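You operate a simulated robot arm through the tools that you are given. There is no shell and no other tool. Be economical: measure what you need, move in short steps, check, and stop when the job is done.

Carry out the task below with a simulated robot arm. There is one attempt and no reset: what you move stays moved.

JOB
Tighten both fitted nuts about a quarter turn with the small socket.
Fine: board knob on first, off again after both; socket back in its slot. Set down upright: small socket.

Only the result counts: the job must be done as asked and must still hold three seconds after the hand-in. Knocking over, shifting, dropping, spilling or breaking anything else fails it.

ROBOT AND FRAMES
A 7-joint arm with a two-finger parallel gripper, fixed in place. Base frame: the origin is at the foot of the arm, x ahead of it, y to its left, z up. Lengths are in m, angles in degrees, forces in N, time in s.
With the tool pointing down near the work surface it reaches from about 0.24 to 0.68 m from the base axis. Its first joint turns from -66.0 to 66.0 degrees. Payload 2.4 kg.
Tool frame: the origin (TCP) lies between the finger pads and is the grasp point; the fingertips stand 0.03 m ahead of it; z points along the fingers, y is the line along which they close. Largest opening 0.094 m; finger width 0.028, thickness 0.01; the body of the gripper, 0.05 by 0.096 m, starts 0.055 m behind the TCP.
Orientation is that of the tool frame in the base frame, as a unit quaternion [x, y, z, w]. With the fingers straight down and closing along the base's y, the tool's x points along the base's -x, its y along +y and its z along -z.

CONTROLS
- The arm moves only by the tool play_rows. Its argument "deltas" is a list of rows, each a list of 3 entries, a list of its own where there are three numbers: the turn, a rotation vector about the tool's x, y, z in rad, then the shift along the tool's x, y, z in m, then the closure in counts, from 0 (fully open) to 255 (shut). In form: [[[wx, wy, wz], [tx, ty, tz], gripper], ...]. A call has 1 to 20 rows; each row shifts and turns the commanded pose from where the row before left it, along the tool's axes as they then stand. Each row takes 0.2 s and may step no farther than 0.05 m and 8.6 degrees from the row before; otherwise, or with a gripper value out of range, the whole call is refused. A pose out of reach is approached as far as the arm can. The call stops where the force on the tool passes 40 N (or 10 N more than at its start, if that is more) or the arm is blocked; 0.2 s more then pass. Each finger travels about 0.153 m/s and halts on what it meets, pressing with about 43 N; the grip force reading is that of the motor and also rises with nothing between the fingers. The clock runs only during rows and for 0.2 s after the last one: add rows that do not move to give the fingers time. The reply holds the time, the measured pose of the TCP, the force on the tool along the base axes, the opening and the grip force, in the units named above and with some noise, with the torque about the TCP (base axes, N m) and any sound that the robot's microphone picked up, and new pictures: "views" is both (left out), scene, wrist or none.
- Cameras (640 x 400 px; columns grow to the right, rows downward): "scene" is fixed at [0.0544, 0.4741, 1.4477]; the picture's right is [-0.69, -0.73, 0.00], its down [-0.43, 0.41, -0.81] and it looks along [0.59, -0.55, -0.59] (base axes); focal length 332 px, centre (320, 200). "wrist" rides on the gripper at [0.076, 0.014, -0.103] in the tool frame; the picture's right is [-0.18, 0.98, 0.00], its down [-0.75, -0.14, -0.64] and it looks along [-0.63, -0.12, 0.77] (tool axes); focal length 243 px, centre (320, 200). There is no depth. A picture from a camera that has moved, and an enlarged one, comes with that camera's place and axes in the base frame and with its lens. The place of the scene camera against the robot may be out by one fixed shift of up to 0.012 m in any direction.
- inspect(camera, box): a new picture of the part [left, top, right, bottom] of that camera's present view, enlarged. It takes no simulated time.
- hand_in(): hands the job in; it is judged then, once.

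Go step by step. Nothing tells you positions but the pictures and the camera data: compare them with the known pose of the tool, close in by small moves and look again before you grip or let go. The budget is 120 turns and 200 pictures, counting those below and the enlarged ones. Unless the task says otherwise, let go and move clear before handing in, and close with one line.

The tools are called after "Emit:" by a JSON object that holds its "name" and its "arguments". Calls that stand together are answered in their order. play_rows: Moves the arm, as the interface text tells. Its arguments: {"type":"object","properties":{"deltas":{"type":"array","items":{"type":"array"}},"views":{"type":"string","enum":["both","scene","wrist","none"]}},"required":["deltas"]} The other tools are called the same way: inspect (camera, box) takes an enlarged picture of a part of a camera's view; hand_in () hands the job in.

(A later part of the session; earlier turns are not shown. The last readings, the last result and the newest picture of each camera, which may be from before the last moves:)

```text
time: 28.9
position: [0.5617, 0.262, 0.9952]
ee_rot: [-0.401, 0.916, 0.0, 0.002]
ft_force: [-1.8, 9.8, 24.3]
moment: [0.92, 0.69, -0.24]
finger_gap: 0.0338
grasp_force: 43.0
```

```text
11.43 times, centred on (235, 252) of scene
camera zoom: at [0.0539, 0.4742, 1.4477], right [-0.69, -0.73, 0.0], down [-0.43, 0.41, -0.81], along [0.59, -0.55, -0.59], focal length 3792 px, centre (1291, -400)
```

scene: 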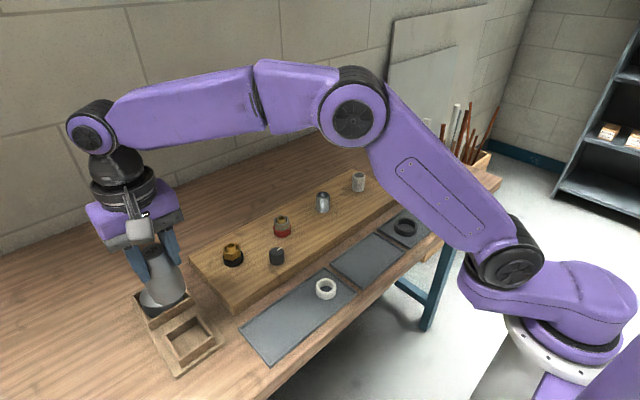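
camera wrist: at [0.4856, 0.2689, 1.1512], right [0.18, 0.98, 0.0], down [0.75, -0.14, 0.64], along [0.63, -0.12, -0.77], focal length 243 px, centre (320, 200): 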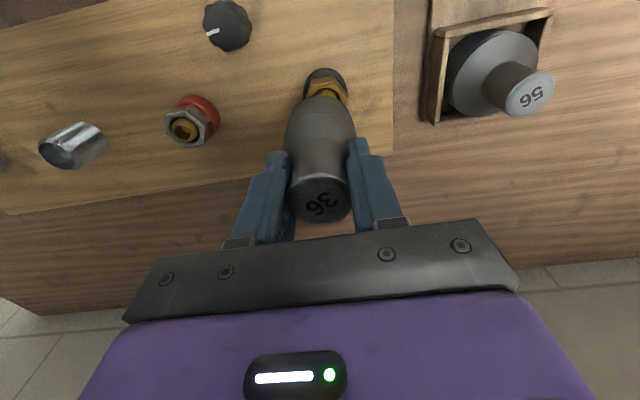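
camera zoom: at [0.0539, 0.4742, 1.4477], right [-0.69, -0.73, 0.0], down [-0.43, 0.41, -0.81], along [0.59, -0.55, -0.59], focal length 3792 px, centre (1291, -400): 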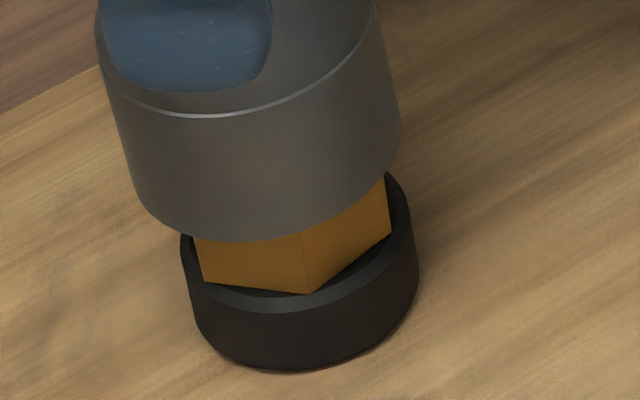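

The view is ambiguous: the socket seems to have slipped about 10° in the fingers, and the nut may or may not have moved. I'll lift clear and look directly at both nuts' orientation.

Emit:
{"name": "play_rows", "arguments": {"deltas": [[[0, 0, 0], [0, 0, -0.03], 255], [[0, 0, 0], [0, 0, -0.035], 255], [[0, 0, 0], [0, 0, 0], 255]], "views": "none"}}

Emit:
{"name": "inspect", "arguments": {"camera": "scene", "box": [210, 230, 258, 278]}}

Emit:
{"name": "inspect", "arguments": {"camera": "scene", "box": [258, 203, 306, 251]}}

Emit:
{"name": "inspect", "arguments": {"camera": "scene", "box": [190, 160, 270, 250]}}

```text
time: 29.6
position: [0.5623, 0.2606, 1.0581]
ee_rot: [-0.399, 0.917, 0.0, -0.001]
ft_force: [1.1, 0.2, -2.2]
moment: [0.03, -0.02, 0.02]
finger_gap: 0.0339
grasp_force: 43.3
```

```text
8.33 times, centred on (234, 254) of scene
camera zoom: at [0.0545, 0.4741, 1.4477], right [-0.69, -0.73, 0.0], down [-0.43, 0.41, -0.81], along [0.59, -0.55, -0.59], focal length 2765 px, centre (1037, -250)
```

zoom: 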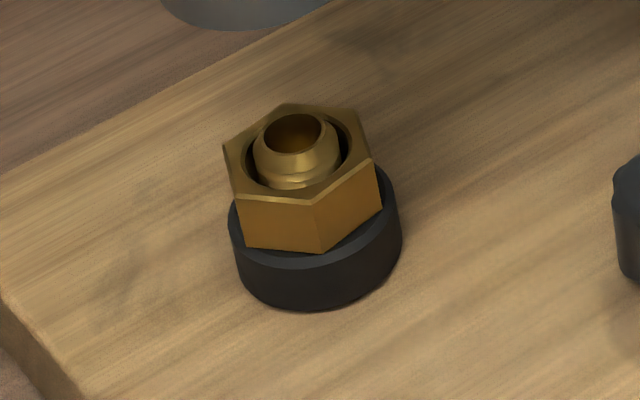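

```text
8.33 times, centred on (282, 227) of scene
camera zoom: at [0.0545, 0.4741, 1.4477], right [-0.69, -0.73, 0.0], down [-0.43, 0.41, -0.81], along [0.59, -0.55, -0.59], focal length 2765 px, centre (637, -25)
```

zoom: 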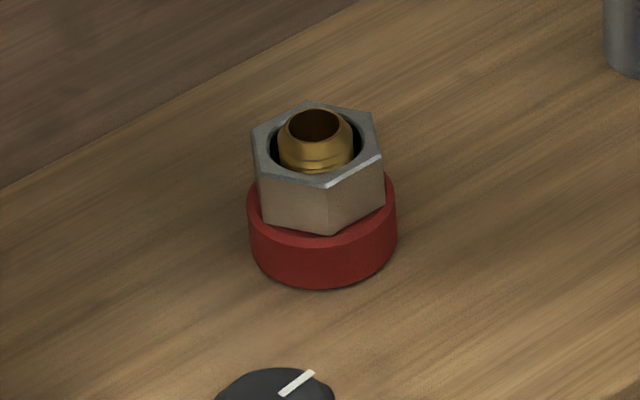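

```text
4.44 times, centred on (230, 205) of scene
camera zoom: at [0.0545, 0.4741, 1.4477], right [-0.69, -0.73, 0.0], down [-0.43, 0.41, -0.81], along [0.59, -0.55, -0.59], focal length 1475 px, centre (720, 178)
```

zoom: 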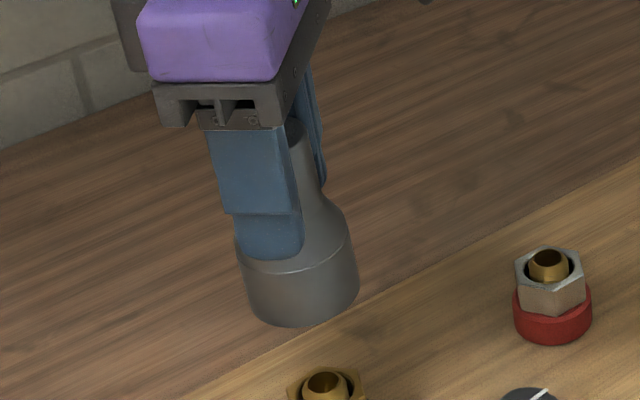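

The brass nut now sits at about 38° where it started near 30°, so it moved roughly 9° the wrong way. That means the socket really engages, and I'll add the 9° back. I'll lower again with the centre slightly corrected.

Emit:
{"name": "play_rows", "arguments": {"deltas": [[[0, 0, 0], [-0.0006, 0.0014, 0.03], 255], [[0, 0, 0], [0, 0, 0.02], 255], [[0, 0, 0], [0, 0, 0.008], 255], [[0, 0, 0], [0, 0, 0], 255]], "views": "none"}}

```text
time: 30.6
position: [0.5617, 0.2611, 1.0012]
ee_rot: [-0.398, 0.917, -0.001, -0.001]
ft_force: [-0.5, -0.5, -2.2]
moment: [0.0, -0.01, 0.01]
finger_gap: 0.034
grasp_force: 43.0
```

Emit:
{"name": "play_rows", "arguments": {"deltas": [[[0, 0, 0], [0, 0, 0.003], 255], [[0, 0, 0], [0, 0, 0.003], 255], [[0, 0, 0], [0, 0, 0.002], 255], [[0, 0, 0], [0, 0, 0], 255]], "views": "none"}}

```text
time: 31.6
position: [0.5639, 0.2617, 0.9951]
ee_rot: [-0.399, 0.917, 0.0, 0.002]
ft_force: [-3.0, -0.5, 25.6]
moment: [0.02, 0.76, 0.03]
finger_gap: 0.0337
grasp_force: 43.1
```

It is blocked at the same height, with contact on the −x edge, so I'm probably 2 mm too far +x. I'll shift −x under light pressure.

Emit:
{"name": "play_rows", "arguments": {"deltas": [[[0, 0, 0], [0.0014, 0.0015, 0], 255], [[0, 0, 0], [0.0007, 0.0007, 0], 255], [[0, 0, 0], [0, 0, 0], 255]], "views": "none"}}

```text
time: 32.5
position: [0.558, 0.2598, 0.9905]
ee_rot: [-0.398, 0.917, -0.001, -0.003]
ft_force: [1.2, 1.0, -2.3]
moment: [-0.01, -0.13, 0.01]
finger_gap: 0.0335
grasp_force: 43.6
```

It dropped free at (0.558, 0.260). I'll lower it further to seat it.

Emit:
{"name": "play_rows", "arguments": {"deltas": [[[0, 0, 0], [0, 0, 0.004], 255], [[0, 0, 0], [0, 0, 0.004], 255], [[0, 0, 0], [0, 0, 0.004], 255], [[0, 0, 0], [0, 0, 0], 255]], "views": "none"}}

Emit:
{"name": "inspect", "arguments": {"camera": "scene", "box": [200, 210, 260, 280]}}

```text
time: 33.5
position: [0.5594, 0.2603, 0.9804]
ee_rot: [-0.399, 0.917, 0.0, 0.0]
ft_force: [0.0, 0.3, -1.6]
moment: [-0.01, -0.02, -0.02]
finger_gap: 0.0333
grasp_force: 42.8
```

```text
5.71 times, centred on (230, 245) of scene
camera zoom: at [0.0545, 0.4742, 1.4477], right [-0.69, -0.73, 0.0], down [-0.43, 0.41, -0.81], along [0.59, -0.55, -0.59], focal length 1896 px, centre (834, -57)
```

zoom: 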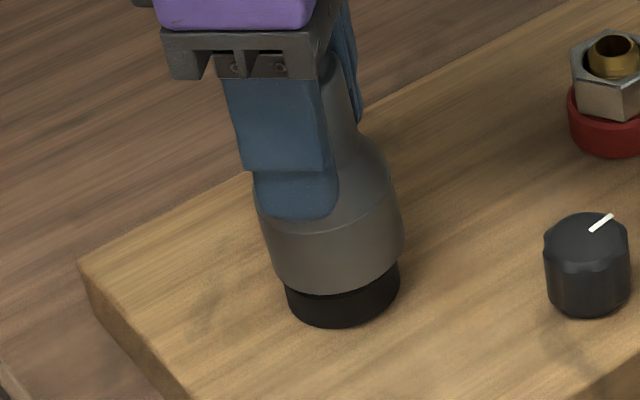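

The socket now covers the nut fully with no load. I'll start turning clockwise and check the torque.

Emit:
{"name": "play_rows", "arguments": {"deltas": [[[0, 0, 0.1], [0, 0, 0], 255], [[0, 0, 0.1], [0, 0, 0], 255], [[0, 0, 0.1], [0, 0, 0], 255], [[0, 0, 0.1], [0, 0, 0], 255], [[0, 0, 0], [0, 0, 0], 255]], "views": "wrist"}}

```text
time: 34.6
position: [0.5586, 0.2615, 0.9812]
ee_rot: [-0.207, 0.978, -0.001, 0.001]
ft_force: [6.5, -0.7, -3.5]
moment: [0.05, -0.41, 0.03]
finger_gap: 0.0333
grasp_force: 43.3
camera wrist: at [0.4832, 0.2437, 1.0838], right [-0.23, 0.97, 0.0], down [0.74, 0.18, 0.64], along [0.63, 0.15, -0.77], focal length 243 px, centre (320, 200)
```

wrist: 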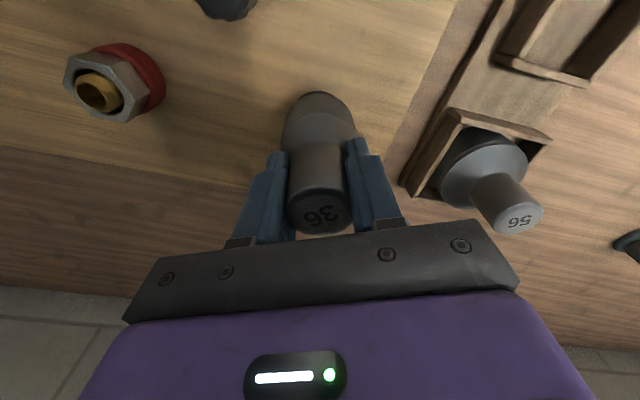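

Emit:
{"name": "inspect", "arguments": {"camera": "wrist", "box": [270, 150, 370, 240]}}

Emit:
{"name": "inspect", "arguments": {"camera": "scene", "box": [210, 230, 258, 278]}}

```text
4.44 times, centred on (320, 195) of wrist
camera zoom: at [0.4832, 0.2437, 1.0838], right [-0.23, 0.97, 0.0], down [0.74, 0.18, 0.64], along [0.63, 0.15, -0.77], focal length 1078 px, centre (320, 222)
```

zoom: 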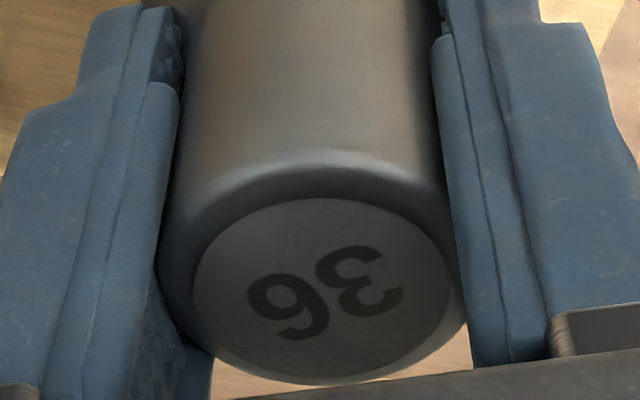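

```text
8.33 times, centred on (234, 254) of scene
camera zoom: at [0.0547, 0.4742, 1.4477], right [-0.69, -0.73, 0.0], down [-0.43, 0.41, -0.81], along [0.59, -0.55, -0.59], focal length 2765 px, centre (1037, -250)
```

zoom: 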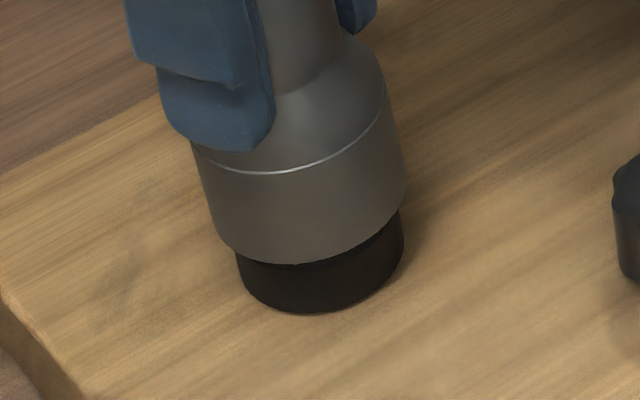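

There is no slip in the grip. I'll go on turning to about +45° and watch the torque.

Emit:
{"name": "play_rows", "arguments": {"deltas": [[[0, 0, 0.134], [0, 0, 0], 255], [[0, 0, 0.134], [0, 0, 0], 255], [[0, 0, 0.134], [0, 0, 0], 255], [[0, 0, 0.134], [0, 0, 0], 255], [[0, 0, 0], [0, 0, 0], 255]], "views": "none"}}

Emit:
{"name": "inspect", "arguments": {"camera": "wrist", "box": [270, 150, 370, 240]}}

```text
time: 35.9
position: [0.5604, 0.2608, 0.9803]
ee_rot: [0.058, 0.998, -0.001, 0.0]
ft_force: [12.3, -1.2, 2.5]
moment: [-0.12, -0.99, 0.1]
finger_gap: 0.0334
grasp_force: 43.0
```

```text
4.44 times, centred on (320, 195) of wrist
camera zoom: at [0.4851, 0.2846, 1.0838], right [0.3, 0.95, 0.0], down [0.73, -0.23, 0.64], along [0.61, -0.19, -0.77], focal length 1078 px, centre (320, 222)
```

zoom: 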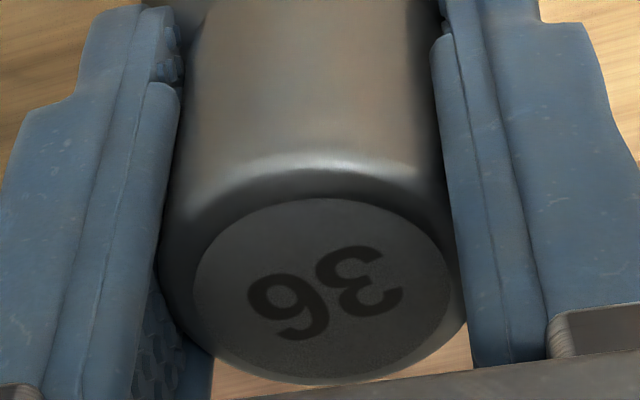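

Still no slip. I'll recentre slightly in x and continue.

Emit:
{"name": "play_rows", "arguments": {"deltas": [[[0, 0, 0.132], [-0.0013, 0, 0], 255], [[0, 0, 0.132], [0, 0, 0], 255], [[0, 0, 0.132], [0, 0, 0], 255], [[0, 0, 0.132], [0, 0, 0], 255], [[0, 0, 0.132], [0, 0, 0], 255], [[0, 0, 0.132], [0, 0, 0], 255], [[0, 0, 0], [0, 0, 0], 255]], "views": "none"}}

Emit:
{"name": "inspect", "arguments": {"camera": "wrist", "box": [270, 150, 370, 240]}}

```text
time: 37.5
position: [0.5601, 0.2606, 0.9803]
ee_rot: [0.439, 0.898, -0.001, 0.0]
ft_force: [10.2, -3.6, 1.5]
moment: [-0.38, -0.7, 0.08]
finger_gap: 0.0337
grasp_force: 42.4
```

```text
4.44 times, centred on (320, 195) of wrist
camera zoom: at [0.5241, 0.3303, 1.0834], right [0.89, 0.46, 0.0], down [0.35, -0.68, 0.64], along [0.29, -0.57, -0.77], focal length 1078 px, centre (320, 222)
```

zoom: 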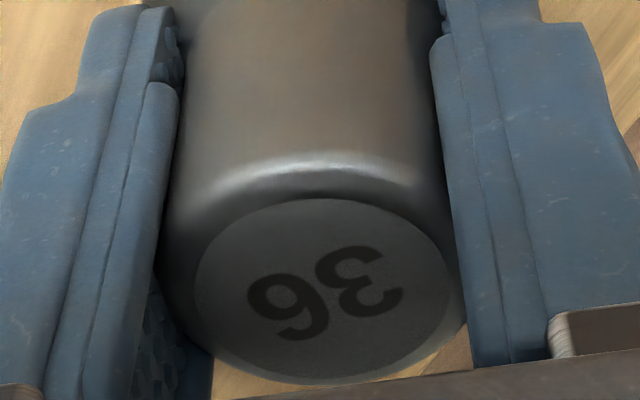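

The gripper has turned 99° in total. I'll lift straight up and check the nut's orientation.

Emit:
{"name": "play_rows", "arguments": {"deltas": [[[0, 0, 0], [0, 0, -0.02], 255], [[0, 0, 0], [0, 0, -0.03], 255], [[0, 0, 0], [0, 0, -0.035], 255], [[0, 0, 0], [0, 0, 0], 255]], "views": "none"}}

Emit:
{"name": "inspect", "arguments": {"camera": "scene", "box": [210, 230, 258, 278]}}

```text
time: 38.5
position: [0.5588, 0.2606, 1.0634]
ee_rot: [0.437, 0.899, 0.0, 0.0]
ft_force: [-0.6, -0.6, -2.4]
moment: [-0.02, -0.01, -0.01]
finger_gap: 0.0334
grasp_force: 42.9
```

```text
8.33 times, centred on (234, 254) of scene
camera zoom: at [0.0545, 0.4741, 1.4477], right [-0.69, -0.73, 0.0], down [-0.43, 0.41, -0.81], along [0.59, -0.55, -0.59], focal length 2765 px, centre (1037, -250)
```

zoom: 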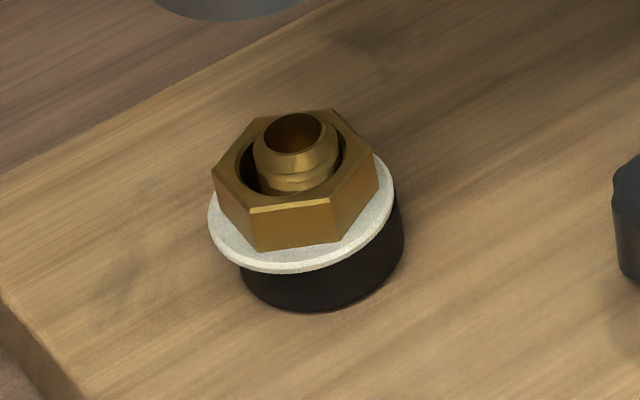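

The nut turned, and a pale seal ring now shows under it. I'll zoom further to measure the hex angle.

Emit:
{"name": "inspect", "arguments": {"camera": "scene", "box": [222, 238, 246, 262]}}

Emit:
{"name": "inspect", "arguments": {"camera": "scene", "box": [270, 210, 294, 234]}}

```text
16.00 times, centred on (234, 250) of scene
camera zoom: at [0.0545, 0.4741, 1.4477], right [-0.69, -0.73, 0.0], down [-0.43, 0.41, -0.81], along [0.59, -0.55, -0.59], focal length 5309 px, centre (1696, -600)
```

zoom: 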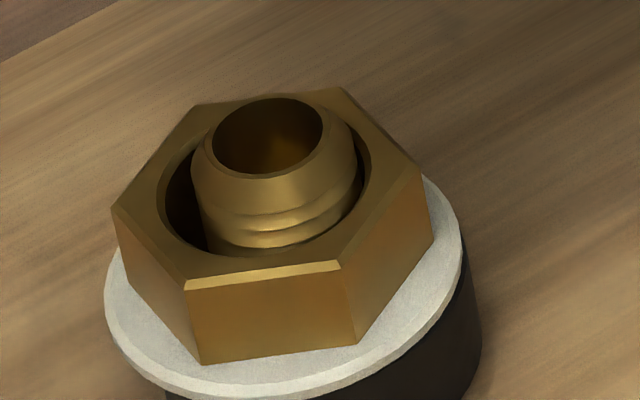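

```text
16.00 times, centred on (282, 222) of scene
camera zoom: at [0.0545, 0.4741, 1.4477], right [-0.69, -0.73, 0.0], down [-0.43, 0.41, -0.81], along [0.59, -0.55, -0.59], focal length 5309 px, centre (928, -152)
```

zoom: 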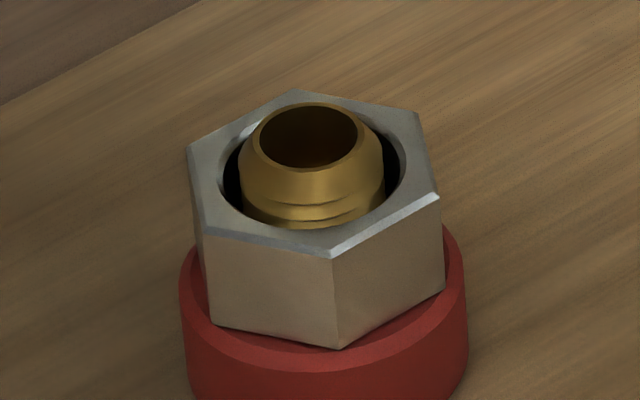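

The brass nut turned about 92° net from its start, so it's done. The steel nut's corners sit at about 30°, at roughly (0.561, 0.117). I'll rotate back to −40°, where the socket should match, and move over it.

Emit:
{"name": "play_rows", "arguments": {"deltas": [[[0, 0, -0.1463], [0, 0, 0], 255], [[0, 0, -0.1463], [0, 0, 0], 255], [[0, 0, -0.1463], [0, 0, 0], 255], [[0, 0, -0.1463], [0, 0, 0], 255], [[0, 0, -0.1463], [0, 0, 0], 255], [[0, 0, -0.1463], [0, 0, 0], 255], [[0, 0, -0.1463], [0, 0, 0], 255], [[0, 0, -0.1463], [0, 0, 0], 255], [[0, 0, -0.1463], [0, 0, 0], 255], [[0, 0, -0.1463], [0, 0, 0], 255], [[0, 0, -0.1463], [0, 0, 0], 255], [[0, 0, 0], [0.0225, -0.0279, 0], 255], [[0, 0, 0], [0.0225, -0.0279, 0], 255], [[0, 0, 0], [0.0225, -0.0279, 0], 255], [[0, 0, 0], [0.0225, -0.0279, 0], 255], [[0, 0, 0], [0, 0, 0], 255], [[0, 0, 0], [0, 0, 0], 255]], "views": "wrist"}}

Emit:
{"name": "inspect", "arguments": {"camera": "scene", "box": [220, 150, 320, 250]}}

```text
time: 42.0
position: [0.5612, 0.1172, 1.0626]
ee_rot: [-0.343, 0.939, 0.001, 0.0]
ft_force: [-0.1, 0.1, -2.4]
moment: [-0.05, -0.01, -0.01]
finger_gap: 0.0336
grasp_force: 43.2
camera wrist: at [0.4948, 0.0791, 1.1652], right [-0.49, 0.87, 0.0], down [0.67, 0.38, 0.64], along [0.56, 0.32, -0.77], focal length 243 px, centre (320, 200)
```

wrist: 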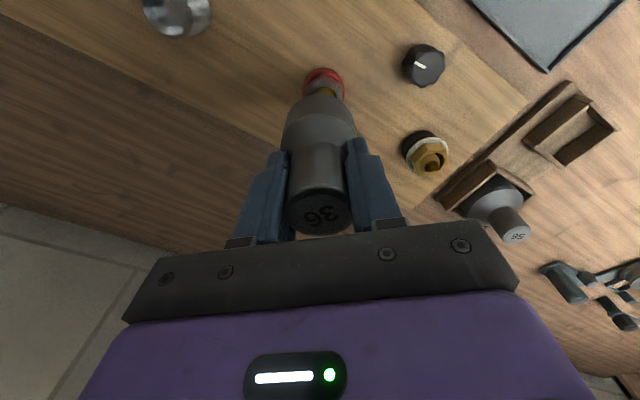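

```text
4.00 times, centred on (270, 200) of scene
camera zoom: at [0.0545, 0.4741, 1.4477], right [-0.69, -0.73, 0.0], down [-0.43, 0.41, -0.81], along [0.59, -0.55, -0.59], focal length 1327 px, centre (520, 200)
```

zoom: 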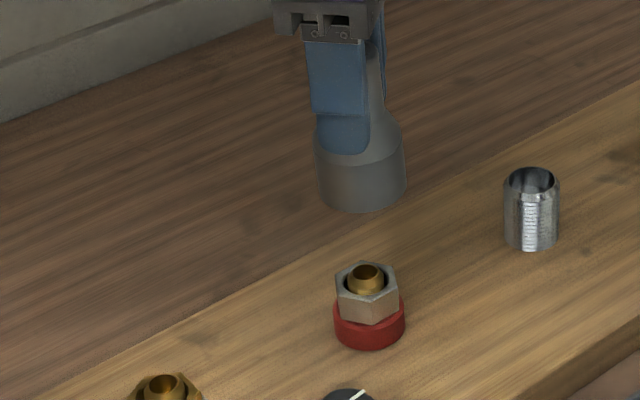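

The socket is aligned above the steel nut. I'll lower to just above contact height, then gently further.

Emit:
{"name": "play_rows", "arguments": {"deltas": [[[0, 0, 0], [0, 0, 0.03], 255], [[0, 0, 0], [0, 0, 0.025], 255], [[0, 0, 0], [0, 0, 0.006], 255], [[0, 0, 0], [0, 0, 0.003], 255], [[0, 0, 0], [0, 0, 0.003], 255], [[0, 0, 0], [0, 0, 0], 255]], "views": "none"}}

```text
time: 43.5
position: [0.5604, 0.1172, 0.9948]
ee_rot: [-0.344, 0.939, 0.0, 0.0]
ft_force: [0.7, -1.2, -1.7]
moment: [0.0, -0.02, -0.01]
finger_gap: 0.0334
grasp_force: 42.6
```

No contact yet at z=0.995, so it's inside the lead-in. I'll lower a little more.

Emit:
{"name": "play_rows", "arguments": {"deltas": [[[0, 0, 0], [0, 0, 0.003], 255], [[0, 0, 0], [0, 0, 0.003], 255], [[0, 0, 0], [0, 0, 0], 255]], "views": "none"}}

```text
time: 44.3
position: [0.5639, 0.118, 0.9951]
ee_rot: [-0.343, 0.939, 0.0, 0.003]
ft_force: [-1.8, -0.6, 7.9]
moment: [0.07, 0.1, 0.02]
finger_gap: 0.0334
grasp_force: 43.1
stopped in row 3: the force on the tool passed its limit at 42 N (the readings are from after the stop); the commanded pose is now the measured one
```

Contact again at 0.995. As with the brass nut, I'll shift −x a bit under light pressure to find the drop-in.

Emit:
{"name": "play_rows", "arguments": {"deltas": [[[0, 0, 0], [0.0023, 0.0019, 0], 255], [[0, 0, 0], [0.0, 0.0, 0.001], 255], [[0, 0, 0], [0.0008, 0.0006, 0.001], 255], [[0, 0, 0], [0, 0, 0], 255]], "views": "none"}}

```text
time: 45.3
position: [0.5612, 0.1182, 0.9947]
ee_rot: [-0.343, 0.939, -0.001, 0.006]
ft_force: [7.8, -2.4, 20.4]
moment: [0.17, -0.81, -0.12]
finger_gap: 0.0336
grasp_force: 43.1
```

The torque puts contact on the (+x, +y) rim. I'll shift that way by about 2 mm.

Emit:
{"name": "play_rows", "arguments": {"deltas": [[[0, 0, 0], [-0.001, 0.0002, 0], 255], [[0, 0, 0], [-0.001, 0.0002, 0], 255], [[0, 0, 0], [0, 0, 0], 255]], "views": "none"}}

```text
time: 46.1
position: [0.5606, 0.1186, 0.9947]
ee_rot: [-0.344, 0.939, 0.0, 0.004]
ft_force: [-2.3, -2.4, 34.0]
moment: [0.28, -0.1, 0.02]
finger_gap: 0.0336
grasp_force: 42.9
```

The load now looks near centred, so a small angle error is likely. I'll ease off and wiggle the yaw.

Emit:
{"name": "play_rows", "arguments": {"deltas": [[[0, 0, 0.04], [-0.0003, 0.0005, -0.001], 255], [[0, 0, 0.04], [0, 0, 0], 255], [[0, 0, 0], [0, 0, 0], 255]], "views": "none"}}

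```text
time: 46.9
position: [0.56, 0.1208, 0.9951]
ee_rot: [-0.305, 0.952, 0.0, 0.003]
ft_force: [-1.7, -2.4, 28.7]
moment: [0.24, -0.22, -0.02]
finger_gap: 0.0335
grasp_force: 43.2
```

Working back from the brass nut, the matching yaw should be nearer −45°. I'll recentre and rotate there under light pressure.

Emit:
{"name": "play_rows", "arguments": {"deltas": [[[0, 0, -0.04], [0.0004, -0.0022, -0.001], 255], [[0, 0, -0.04], [0, 0, 0], 255], [[0, 0, -0.04], [0, 0, 0], 255], [[0, 0, -0.04], [0, 0, 0], 255], [[0, 0, 0], [0, 0, 0], 255]], "views": "none"}}

```text
time: 48.1
position: [0.5619, 0.1186, 0.9949]
ee_rot: [-0.38, 0.925, 0.0, 0.003]
ft_force: [4.6, -1.0, 21.7]
moment: [0.35, -0.53, -0.04]
finger_gap: 0.0335
grasp_force: 42.9
```

Emit:
{"name": "play_rows", "arguments": {"deltas": [[[0, 0, 0], [-0.001, 0.0004, 0], 255], [[0, 0, 0], [-0.001, 0.0004, 0], 255], [[0, 0, 0], [0, 0, 0], 255]], "views": "none"}}

```text
time: 48.9
position: [0.5602, 0.1194, 0.9956]
ee_rot: [-0.381, 0.925, 0.0, 0.004]
ft_force: [5.3, -6.1, 22.5]
moment: [-0.13, -0.67, -0.11]
finger_gap: 0.0334
grasp_force: 43.2
```

Emit:
{"name": "play_rows", "arguments": {"deltas": [[[0, 0, 0], [-0.0004, -0.001, 0], 255], [[0, 0, 0], [-0.0003, -0.0011, 0], 255], [[0, 0, 0], [0, 0, 0], 255]], "views": "none"}}

Emit:
{"name": "inspect", "arguments": {"camera": "scene", "box": [258, 203, 306, 251]}}

```text
time: 49.7
position: [0.5613, 0.1202, 0.9962]
ee_rot: [-0.381, 0.925, 0.0, 0.0]
ft_force: [-7.9, -3.4, 26.1]
moment: [0.14, 0.48, 0.06]
finger_gap: 0.034
grasp_force: 43.3
```

```text
8.33 times, centred on (282, 227) of scene
camera zoom: at [0.0537, 0.4739, 1.4478], right [-0.69, -0.73, 0.0], down [-0.43, 0.41, -0.81], along [0.59, -0.55, -0.59], focal length 2765 px, centre (637, -25)
```

zoom: 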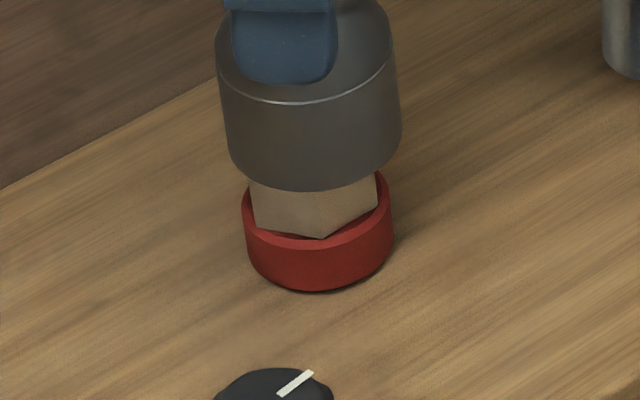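

I'll back off 8 mm, recentre without load, and approach from a more negative yaw so I can sweep in the tightening direction under lighter force.

Emit:
{"name": "play_rows", "arguments": {"deltas": [[[0, 0, 0], [0, 0, -0.004], 255], [[0, 0, -0.06], [0, 0, -0.006], 255], [[0, 0, -0.1], [0, 0, 0], 255], [[0, 0, 0], [0, 0, 0], 255], [[0, 0, 0], [0, 0, 0], 255]], "views": "none"}}

Emit:
{"name": "inspect", "arguments": {"camera": "scene", "box": [258, 190, 306, 251]}}

Emit:
{"name": "inspect", "arguments": {"camera": "wrist", "box": [270, 60, 370, 240]}}

```text
time: 50.9
position: [0.5625, 0.1194, 1.0044]
ee_rot: [-0.454, 0.891, -0.001, 0.003]
ft_force: [0.2, -0.1, -1.9]
moment: [-0.02, 0.03, -0.02]
finger_gap: 0.0335
grasp_force: 43.0
```

```text
6.56 times, centred on (282, 220) of scene
camera zoom: at [0.0545, 0.4741, 1.4477], right [-0.69, -0.73, 0.0], down [-0.43, 0.41, -0.81], along [0.59, -0.55, -0.59], focal length 2176 px, centre (569, 66)
```

zoom: 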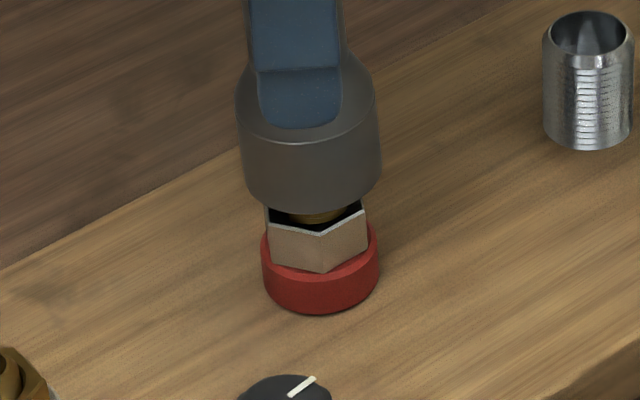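

```text
2.22 times, centred on (320, 150) of wrist
camera zoom: at [0.507, 0.0667, 1.1076], right [-0.69, 0.73, 0.0], down [0.55, 0.53, 0.64], along [0.47, 0.44, -0.76], focal length 539 px, centre (320, 311)
```

zoom: 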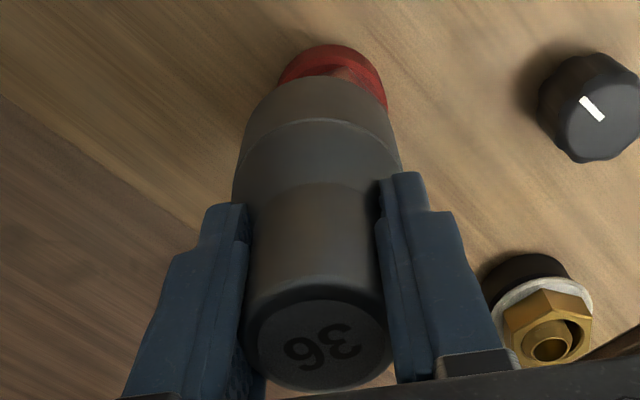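

The scene view now suggests the centre is near (0.561, 0.1195). I'll lower to light contact and sweep clockwise from −54°.

Emit:
{"name": "play_rows", "arguments": {"deltas": [[[0, 0, 0], [0.0007, 0.001, 0.005], 255], [[0, 0, 0], [0, 0, 0.005], 255], [[0, 0, 0.03], [0, 0, 0], 255], [[0, 0, 0.03], [0, 0, 0], 255], [[0, 0, 0.03], [0, 0, 0], 255], [[0, 0, 0], [0, 0, 0], 255]], "views": "none"}}

```text
time: 52.3
position: [0.5624, 0.1191, 0.9964]
ee_rot: [-0.413, 0.911, -0.001, 0.003]
ft_force: [-3.0, 2.0, 7.9]
moment: [0.42, 0.17, 0.07]
finger_gap: 0.0336
grasp_force: 43.0
```

Emit:
{"name": "play_rows", "arguments": {"deltas": [[[0, 0, 0], [-0.0008, 0.0007, 0.0005], 255], [[0, 0, 0], [-0.0007, 0.0006, 0], 255], [[0, 0, 0.03], [0, 0, 0], 255], [[0, 0, 0], [0, 0, 0], 255]], "views": "none"}}

```text
time: 53.3
position: [0.5632, 0.1201, 0.9957]
ee_rot: [-0.398, 0.917, -0.001, 0.002]
ft_force: [-1.0, -2.0, 12.4]
moment: [0.06, 0.04, 0.02]
finger_gap: 0.0335
grasp_force: 43.3
```

Emit:
{"name": "play_rows", "arguments": {"deltas": [[[0, 0, 0], [0.0009, 0.0009, 0], 255], [[0, 0, 0], [0.0008, 0.0009, 0], 255], [[0, 0, 0], [0, 0, 0], 255]], "views": "none"}}

```text
time: 54.1
position: [0.5604, 0.1216, 0.9963]
ee_rot: [-0.4, 0.917, -0.001, 0.003]
ft_force: [4.4, 0.2, 9.5]
moment: [0.09, -0.44, -0.06]
finger_gap: 0.0338
grasp_force: 42.9
```

The load is now more central at y≈0.121, so it's roughly centred. I'll sweep yaw clockwise from here.

Emit:
{"name": "play_rows", "arguments": {"deltas": [[[0, 0, 0.03], [-0.0005, 0, 0.0005], 255], [[0, 0, 0.03], [0, 0, 0], 255], [[0, 0, 0.03], [0, 0, 0], 255], [[0, 0, 0], [0, 0, 0], 255]], "views": "none"}}

```text
time: 55.1
position: [0.5587, 0.1228, 0.9957]
ee_rot: [-0.358, 0.934, 0.0, 0.002]
ft_force: [-6.7, 0.3, 25.1]
moment: [0.45, 0.27, 0.12]
finger_gap: 0.0335
grasp_force: 43.4
```

Emit:
{"name": "play_rows", "arguments": {"deltas": [[[0, 0, 0], [-0.0009, 0.0006, -0.0007], 255], [[0, 0, 0], [-0.0008, 0.0006, 0], 255], [[0, 0, 0], [0, 0, 0], 255]], "views": "none"}}

Emit:
{"name": "inspect", "arguments": {"camera": "scene", "box": [258, 190, 306, 251]}}

```text
time: 55.9
position: [0.5603, 0.1233, 0.9938]
ee_rot: [-0.357, 0.934, -0.001, 0.003]
ft_force: [0.5, -1.5, 1.9]
moment: [0.12, -0.02, 0.01]
finger_gap: 0.0334
grasp_force: 43.0
```

```text
6.56 times, centred on (282, 220) of scene
camera zoom: at [0.0539, 0.4738, 1.4479], right [-0.69, -0.73, 0.0], down [-0.43, 0.41, -0.81], along [0.59, -0.55, -0.59], focal length 2176 px, centre (569, 66)
```

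zoom: 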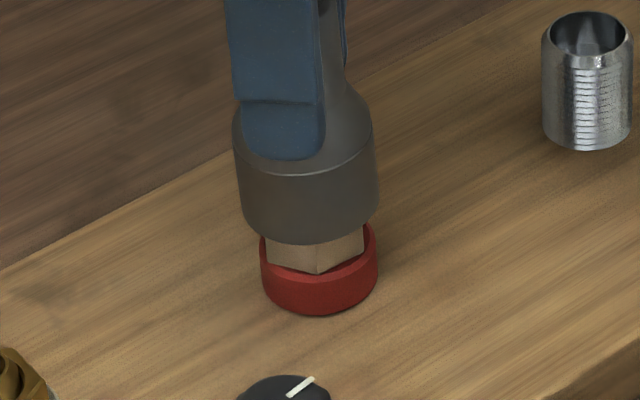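

The force dropped and it's sinking at (0.560, 0.123). I'll lower it to seat.

Emit:
{"name": "play_rows", "arguments": {"deltas": [[[0, 0, 0], [0, 0, 0.003], 255], [[0, 0, 0], [0, 0, 0.003], 255], [[0, 0, 0], [0, 0, 0], 255]], "views": "none"}}

```text
time: 56.7
position: [0.5598, 0.1251, 0.9881]
ee_rot: [-0.357, 0.934, 0.0, 0.002]
ft_force: [0.2, 0.2, -2.0]
moment: [0.03, 0.01, -0.01]
finger_gap: 0.0333
grasp_force: 42.8
```

Emit:
{"name": "play_rows", "arguments": {"deltas": [[[0, 0, 0], [0, 0, 0.004], 255], [[0, 0, 0], [0, 0, 0.003], 255], [[0, 0, 0], [0, 0, 0], 255]], "views": "none"}}

Emit:
{"name": "inspect", "arguments": {"camera": "scene", "box": [258, 190, 306, 251]}}

```text
time: 57.5
position: [0.5611, 0.1223, 0.9823]
ee_rot: [-0.358, 0.934, 0.0, 0.002]
ft_force: [-0.5, 0.1, -1.3]
moment: [0.03, 0.0, -0.05]
finger_gap: 0.0337
grasp_force: 43.5
```

```text
6.56 times, centred on (282, 220) of scene
camera zoom: at [0.0545, 0.4741, 1.4477], right [-0.69, -0.73, 0.0], down [-0.43, 0.41, -0.81], along [0.59, -0.55, -0.59], focal length 2176 px, centre (569, 66)
```

zoom: 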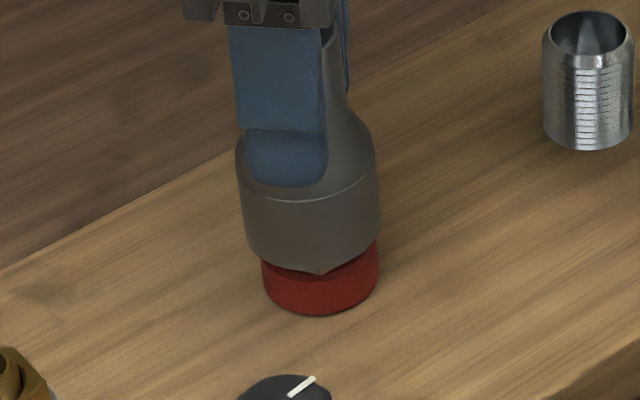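

The socket is seated on the steel nut. I'll turn it clockwise, first half.

Emit:
{"name": "play_rows", "arguments": {"deltas": [[[0, 0, 0.131], [0, 0, 0], 255], [[0, 0, 0.131], [0, 0, 0], 255], [[0, 0, 0.131], [0, 0, 0], 255], [[0, 0, 0.131], [0, 0, 0], 255], [[0, 0, 0.131], [0, 0, 0], 255], [[0, 0, 0.131], [0, 0, 0], 255], [[0, 0, 0], [0, 0, 0], 255]], "views": "none"}}

Emit:
{"name": "inspect", "arguments": {"camera": "wrist", "box": [270, 150, 370, 240]}}

```text
time: 59.1
position: [0.5607, 0.1231, 0.9827]
ee_rot: [0.029, 1.0, 0.0, 0.001]
ft_force: [3.0, -5.9, -3.1]
moment: [-0.4, -0.17, 0.02]
finger_gap: 0.0334
grasp_force: 43.0
```

```text
4.44 times, centred on (320, 195) of wrist
camera zoom: at [0.485, 0.1419, 1.0849], right [0.24, 0.97, 0.0], down [0.74, -0.18, 0.64], along [0.63, -0.15, -0.76], focal length 1078 px, centre (320, 222)
```

zoom: 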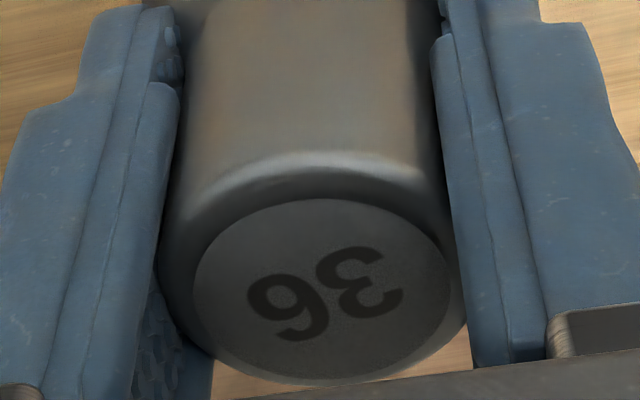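

Emit:
{"name": "play_rows", "arguments": {"deltas": [[[0, 0, 0.13], [0, -0.0006, 0], 255], [[0, 0, 0.13], [0, 0, 0], 255], [[0, 0, 0.13], [0, 0, 0], 255], [[0, 0, 0.13], [0, 0, 0], 255], [[0, 0, 0.13], [0, 0, 0], 255], [[0, 0, 0.13], [0, 0, 0], 255], [[0, 0, 0], [0, 0, 0], 255], [[0, 0, 0], [0, 0, -0.02], 255], [[0, 0, 0], [0, 0, -0.03], 255], [[0, 0, 0], [0, 0, -0.035], 255], [[0, 0, 0], [0, 0, 0], 255]], "views": "none"}}

Emit:
{"name": "inspect", "arguments": {"camera": "scene", "box": [270, 210, 294, 234]}}

Emit:
{"name": "inspect", "arguments": {"camera": "scene", "box": [222, 238, 246, 262]}}

```text
time: 61.5
position: [0.5575, 0.1247, 1.0657]
ee_rot: [0.405, 0.915, 0.001, 0.002]
ft_force: [-0.4, -0.8, -2.2]
moment: [0.02, -0.02, -0.02]
finger_gap: 0.0336
grasp_force: 42.9
```

```text
16.00 times, centred on (282, 222) of scene
camera zoom: at [0.0545, 0.4741, 1.4477], right [-0.69, -0.73, 0.0], down [-0.43, 0.41, -0.81], along [0.59, -0.55, -0.59], focal length 5309 px, centre (928, -152)
```

zoom: 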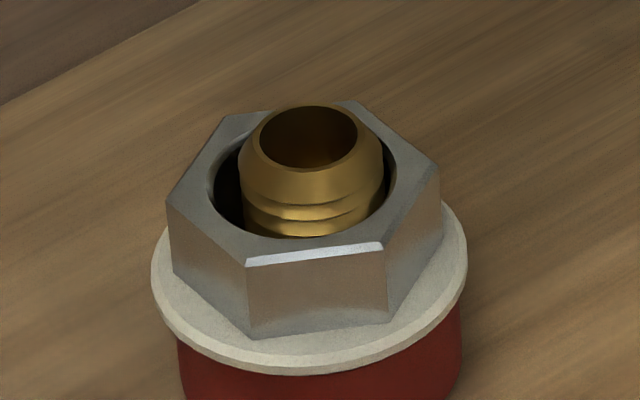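

```text
16.00 times, centred on (234, 250) of scene
camera zoom: at [0.0545, 0.4741, 1.4477], right [-0.69, -0.73, 0.0], down [-0.43, 0.41, -0.81], along [0.59, -0.55, -0.59], focal length 5309 px, centre (1696, -600)
```

zoom: 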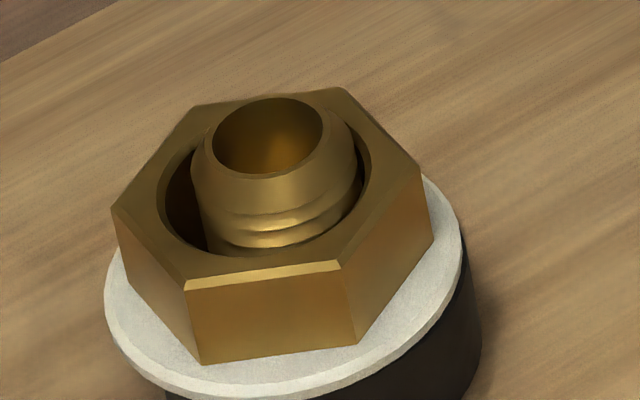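

Both nuts have turned about 94°, and each now shows a seal ring. Next I'll carry the socket back above its slot.

Emit:
{"name": "play_rows", "arguments": {"deltas": [[[0, 0, -0.139], [0, 0, -0.03], 255], [[0, 0, -0.139], [0, 0, 0], 255], [[0, 0, -0.139], [0, 0, 0], 255], [[0, 0, -0.139], [0, 0, 0], 255], [[0, 0, -0.139], [0, 0, 0], 255], [[0, 0, -0.139], [0, 0, 0], 255], [[0, 0, 0], [0.015, 0.0425, 0], 255], [[0, 0, 0], [0.015, 0.0425, 0], 255], [[0, 0, 0], [0.015, 0.0425, 0], 255], [[0, 0, 0], [0.015, 0.0425, 0], 255], [[0, 0, 0], [0.015, 0.0425, 0], 255], [[0, 0, 0], [0.015, 0.0425, 0], 255], [[0, 0, 0], [0.015, 0.0425, 0], 255], [[0, 0, 0], [0, 0, 0], 255], [[0, 0, 0], [0, 0, 0], 255]], "views": "wrist"}}

```text
time: 64.7
position: [0.4523, 0.4174, 1.0971]
ee_rot: [0.001, 1.0, 0.001, 0.001]
ft_force: [0.4, -0.6, -1.8]
moment: [-0.03, -0.01, -0.03]
finger_gap: 0.0336
grasp_force: 43.2
camera wrist: at [0.3771, 0.4331, 1.1993], right [0.19, 0.98, 0.0], down [0.75, -0.14, 0.65], along [0.63, -0.12, -0.76], focal length 243 px, centre (320, 200)
```

wrist: 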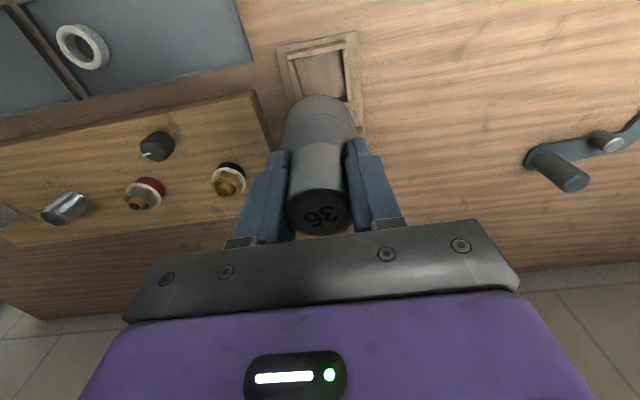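

The socket rode up about 8 mm in the grip, so I'll lower to contact rather than to a fixed height. I'll correct y, go partway down and check alignment with the slot.

Emit:
{"name": "play_rows", "arguments": {"deltas": [[[0, 0, 0], [0, 0.0045, 0.04], 255], [[0, 0, 0], [0, 0, 0.04], 255], [[0, 0, 0], [0, 0, 0.02], 255], [[0, 0, 0], [0, 0, 0], 255], [[0, 0, 0], [0, 0, 0], 255]], "views": "wrist"}}

Emit:
{"name": "inspect", "arguments": {"camera": "scene", "box": [130, 250, 240, 380]}}

```text
time: 65.9
position: [0.4555, 0.4231, 0.9988]
ee_rot: [0.0, 1.0, 0.0, 0.002]
ft_force: [-0.2, -0.2, -2.6]
moment: [0.0, -0.01, 0.01]
finger_gap: 0.0337
grasp_force: 43.1
camera wrist: at [0.3796, 0.438, 1.1013], right [0.19, 0.98, 0.0], down [0.75, -0.14, 0.65], along [0.63, -0.12, -0.76], focal length 243 px, centre (320, 200)
```

wrist: 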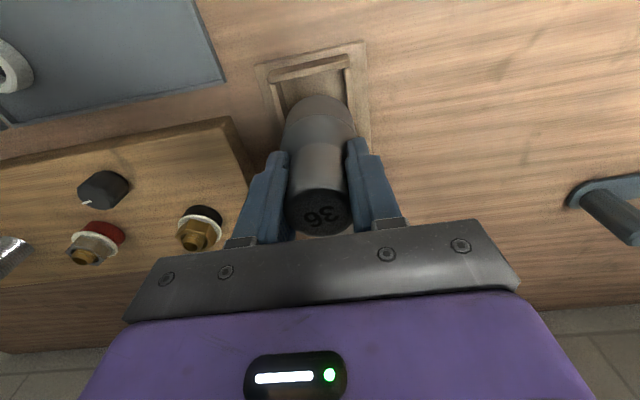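

```text
3.08 times, centred on (185, 315) of scene
camera zoom: at [0.0545, 0.4742, 1.4477], right [-0.69, -0.73, 0.0], down [-0.43, 0.41, -0.81], along [0.59, -0.55, -0.59], focal length 1021 px, centre (735, -154)
```

zoom: 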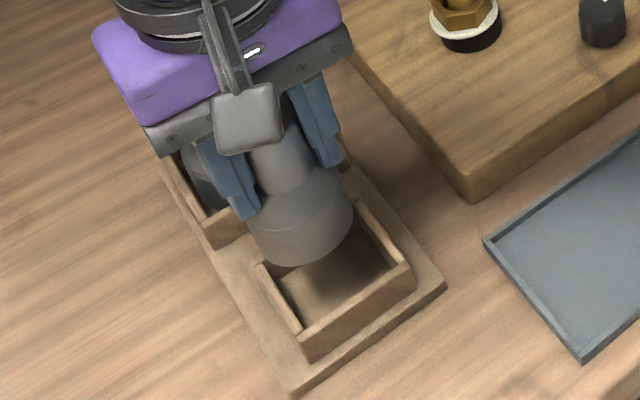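

Projection says the slot centre matches the original pose, and I'm about 3 mm off in x. I'll correct and lower into the slot.

Emit:
{"name": "play_rows", "arguments": {"deltas": [[[0, 0, 0], [0.003, -0.001, 0.01], 255], [[0, 0, 0], [0, 0, 0.015], 255], [[0, 0, 0], [0, 0, 0.01], 255], [[0, 0, 0], [0, 0, 0.008], 255], [[0, 0, 0], [0, 0, 0], 255]], "views": "wrist"}}

Emit:
{"name": "inspect", "arguments": {"camera": "scene", "box": [130, 250, 240, 380]}}

```text
time: 67.1
position: [0.4534, 0.4248, 0.9584]
ee_rot: [0.0, 1.0, 0.003, 0.004]
ft_force: [-0.7, -0.6, 5.5]
moment: [0.12, 0.08, 0.0]
finger_gap: 0.0337
grasp_force: 43.0
stopped in row 5: the force on the tool passed its limit at 42 N (the readings are from after the stop); the commanded pose is now the measured one
camera wrist: at [0.3768, 0.4382, 1.0608], right [0.18, 0.98, 0.01], down [0.75, -0.15, 0.65], along [0.64, -0.11, -0.76], focal length 243 px, centre (320, 200)
```

wrist: 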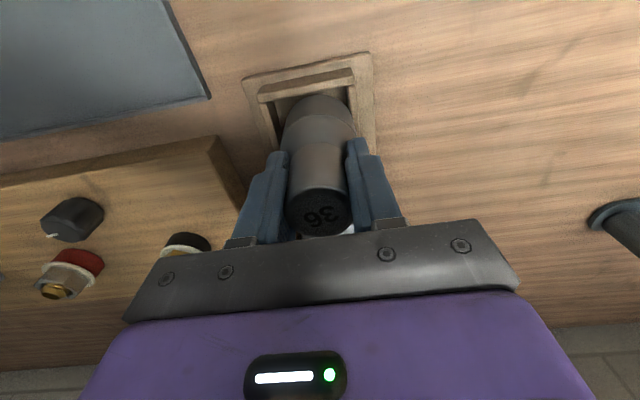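

```text
3.08 times, centred on (185, 315) of scene
camera zoom: at [0.0543, 0.474, 1.4478], right [-0.69, -0.73, 0.0], down [-0.43, 0.41, -0.81], along [0.59, -0.55, -0.59], focal length 1021 px, centre (735, -154)
```

zoom: 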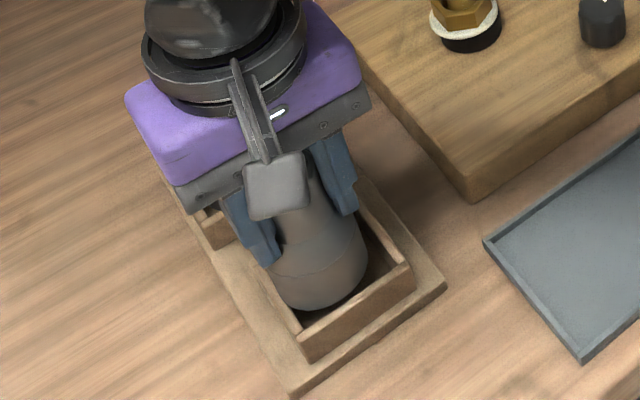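

The rim caught the +y wall. I'll lift 3 mm, shift 3 mm to −y, and lower again.

Emit:
{"name": "play_rows", "arguments": {"deltas": [[[0, 0, 0], [0, 0, -0.004], 255], [[0, 0, 0], [0.0005, -0.003, 0], 255], [[0, 0, 0], [0, 0, 0.004], 255], [[0, 0, 0], [0, 0, 0.003], 255], [[0, 0, 0], [0, 0, 0.003], 255], [[0, 0, 0], [0, 0, 0], 255]], "views": "none"}}

```text
time: 68.3
position: [0.4536, 0.4221, 0.9565]
ee_rot: [0.0, 1.0, 0.004, 0.003]
ft_force: [-3.4, -2.3, 8.1]
moment: [-0.11, 0.41, 0.05]
finger_gap: 0.0338
grasp_force: 43.3
stopped in row 6: the force on the tool passed its limit at 46 N (the readings are from after the stop); the commanded pose is now the measured one
```

Emit:
{"name": "inspect", "arguments": {"camera": "wrist", "box": [230, 40, 390, 240]}}

Emit:
{"name": "inspect", "arguments": {"camera": "scene", "box": [160, 290, 220, 360]}}

```text
2.00 times, centred on (310, 140) of wrist
camera zoom: at [0.3764, 0.4352, 1.0603], right [0.18, 0.98, 0.01], down [0.75, -0.15, 0.65], along [0.64, -0.11, -0.76], focal length 485 px, centre (340, 320)
```

zoom: 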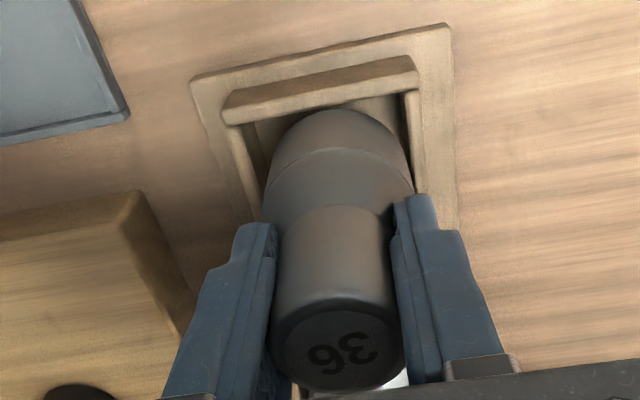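

```text
5.71 times, centred on (190, 325) of scene
camera zoom: at [0.0543, 0.474, 1.4478], right [-0.69, -0.73, 0.0], down [-0.43, 0.41, -0.81], along [0.59, -0.55, -0.59], focal length 1896 px, centre (1063, -514)
```

zoom: 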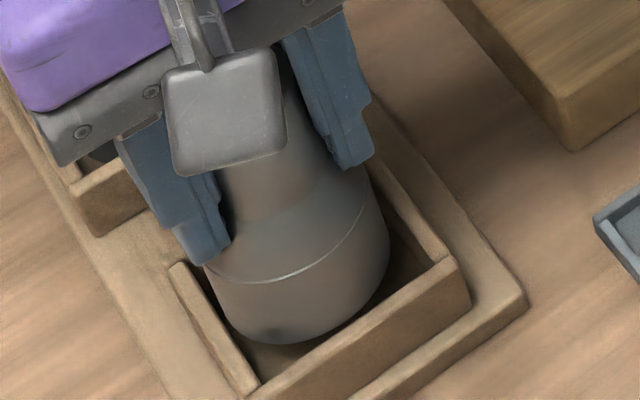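

In the scene view there's more room on the −x and −y sides. I'll shift that way by 2 mm and retry.

Emit:
{"name": "play_rows", "arguments": {"deltas": [[[0, 0, 0], [0, 0, -0.005], 255], [[0, 0, 0], [0.002, -0.0015, 0], 255], [[0, 0, 0], [0, 0, 0], 255], [[0, 0, 0], [0, 0, 0.004], 255], [[0, 0, 0], [0, 0, 0.002], 255], [[0, 0, 0], [0, 0, 0.0015], 255], [[0, 0, 0], [0, 0, 0], 255]], "views": "none"}}

```text
time: 70.0
position: [0.4532, 0.42, 0.9575]
ee_rot: [-0.001, 1.0, 0.005, 0.005]
ft_force: [-2.6, -2.7, 5.8]
moment: [-0.14, 0.37, 0.05]
finger_gap: 0.0335
grasp_force: 42.3
stopped in row 7: the force on the tool passed its limit at 41 N (the readings are from after the stop); the commanded pose is now the measured one
```

The torque puts contact on the −x rim this time, and a small tilt has built up. I'll lift, level the tool, shift +x by 4 mm and retry.

Emit:
{"name": "play_rows", "arguments": {"deltas": [[[0, 0, 0], [0, 0, -0.006], 255], [[0.01, 0.01, 0], [0, 0, 0], 255], [[0, 0, 0], [-0.004, 0, 0], 255], [[0, 0, 0], [0, 0, 0], 255], [[0, 0, 0], [0, 0, 0.004], 255], [[0, 0, 0], [0, 0, 0.003], 255], [[0, 0, 0], [0, 0, 0], 255]], "views": "none"}}

```text
time: 71.6
position: [0.4572, 0.4208, 0.9565]
ee_rot: [0.0, 1.0, -0.001, 0.0]
ft_force: [0.3, 0.3, -1.3]
moment: [0.0, -0.01, -0.01]
finger_gap: 0.0334
grasp_force: 42.5
```

Free at this height now. I'll lower further in small steps.

Emit:
{"name": "play_rows", "arguments": {"deltas": [[[0, 0, 0], [0, 0, 0.003], 255], [[0, 0, 0], [0, 0, 0.003], 255], [[0, 0, 0], [0, 0, 0], 255]], "views": "none"}}

Emit:
{"name": "inspect", "arguments": {"camera": "scene", "box": [160, 290, 220, 360]}}

Emit:
{"name": "inspect", "arguments": {"camera": "wrist", "box": [230, 40, 390, 240]}}

```text
time: 72.4
position: [0.4566, 0.4208, 0.9491]
ee_rot: [0.0, 1.0, 0.0, 0.0]
ft_force: [0.6, -0.5, -1.5]
moment: [0.0, 0.01, -0.03]
finger_gap: 0.0333
grasp_force: 43.0
```

```text
5.71 times, centred on (190, 325) of scene
camera zoom: at [0.0545, 0.4742, 1.4477], right [-0.69, -0.73, 0.0], down [-0.43, 0.41, -0.81], along [0.59, -0.55, -0.59], focal length 1896 px, centre (1063, -514)
```

zoom: 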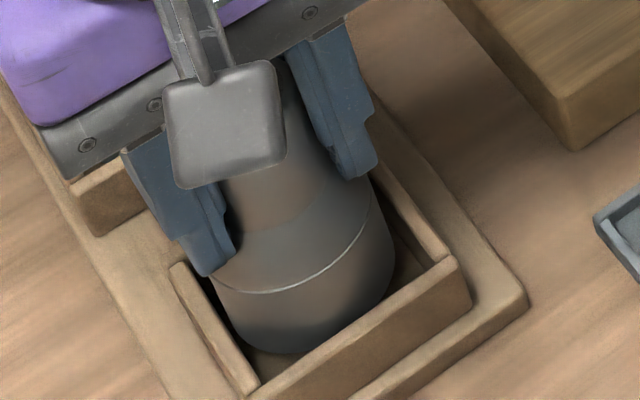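

```text
2.00 times, centred on (310, 140) of wrist
camera zoom: at [0.3797, 0.4358, 1.0523], right [0.18, 0.98, 0.0], down [0.75, -0.14, 0.64], along [0.63, -0.12, -0.77], focal length 485 px, centre (340, 320)
```

zoom: 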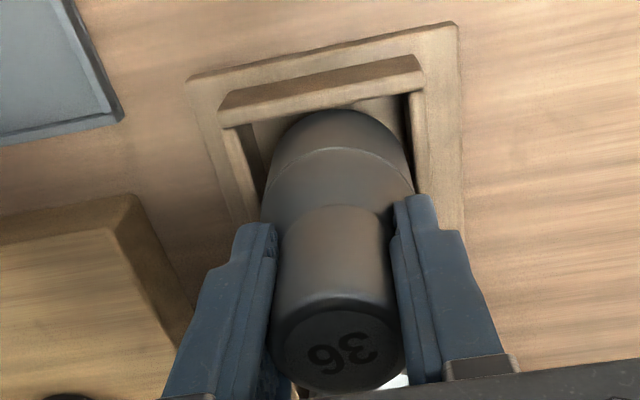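

It's inside the slot now. I'll keep lowering until it touches the floor.

Emit:
{"name": "play_rows", "arguments": {"deltas": [[[0, 0, 0], [0, 0, 0.004], 255], [[0, 0, 0], [0, 0, 0.003], 255], [[0, 0, 0], [0, 0, 0.002], 255], [[0, 0, 0], [0, 0, 0], 255]], "views": "none"}}

```text
time: 73.4
position: [0.4578, 0.4208, 0.9401]
ee_rot: [0.0, 1.0, 0.0, -0.001]
ft_force: [0.4, -0.5, -1.8]
moment: [0.0, 0.01, -0.02]
finger_gap: 0.0332
grasp_force: 42.5
```

Emit:
{"name": "play_rows", "arguments": {"deltas": [[[0, 0, 0], [0, 0, 0.003], 255], [[0, 0, 0], [0, 0, 0.002], 255], [[0, 0, 0], [0, 0, 0.002], 255], [[0, 0, 0], [0, 0, 0], 255]], "views": "none"}}

```text
time: 74.4
position: [0.4573, 0.42, 0.9339]
ee_rot: [0.0, 1.0, 0.0, 0.0]
ft_force: [-3.0, -1.6, 5.2]
moment: [-0.09, -0.01, -0.04]
finger_gap: 0.0336
grasp_force: 43.1
```

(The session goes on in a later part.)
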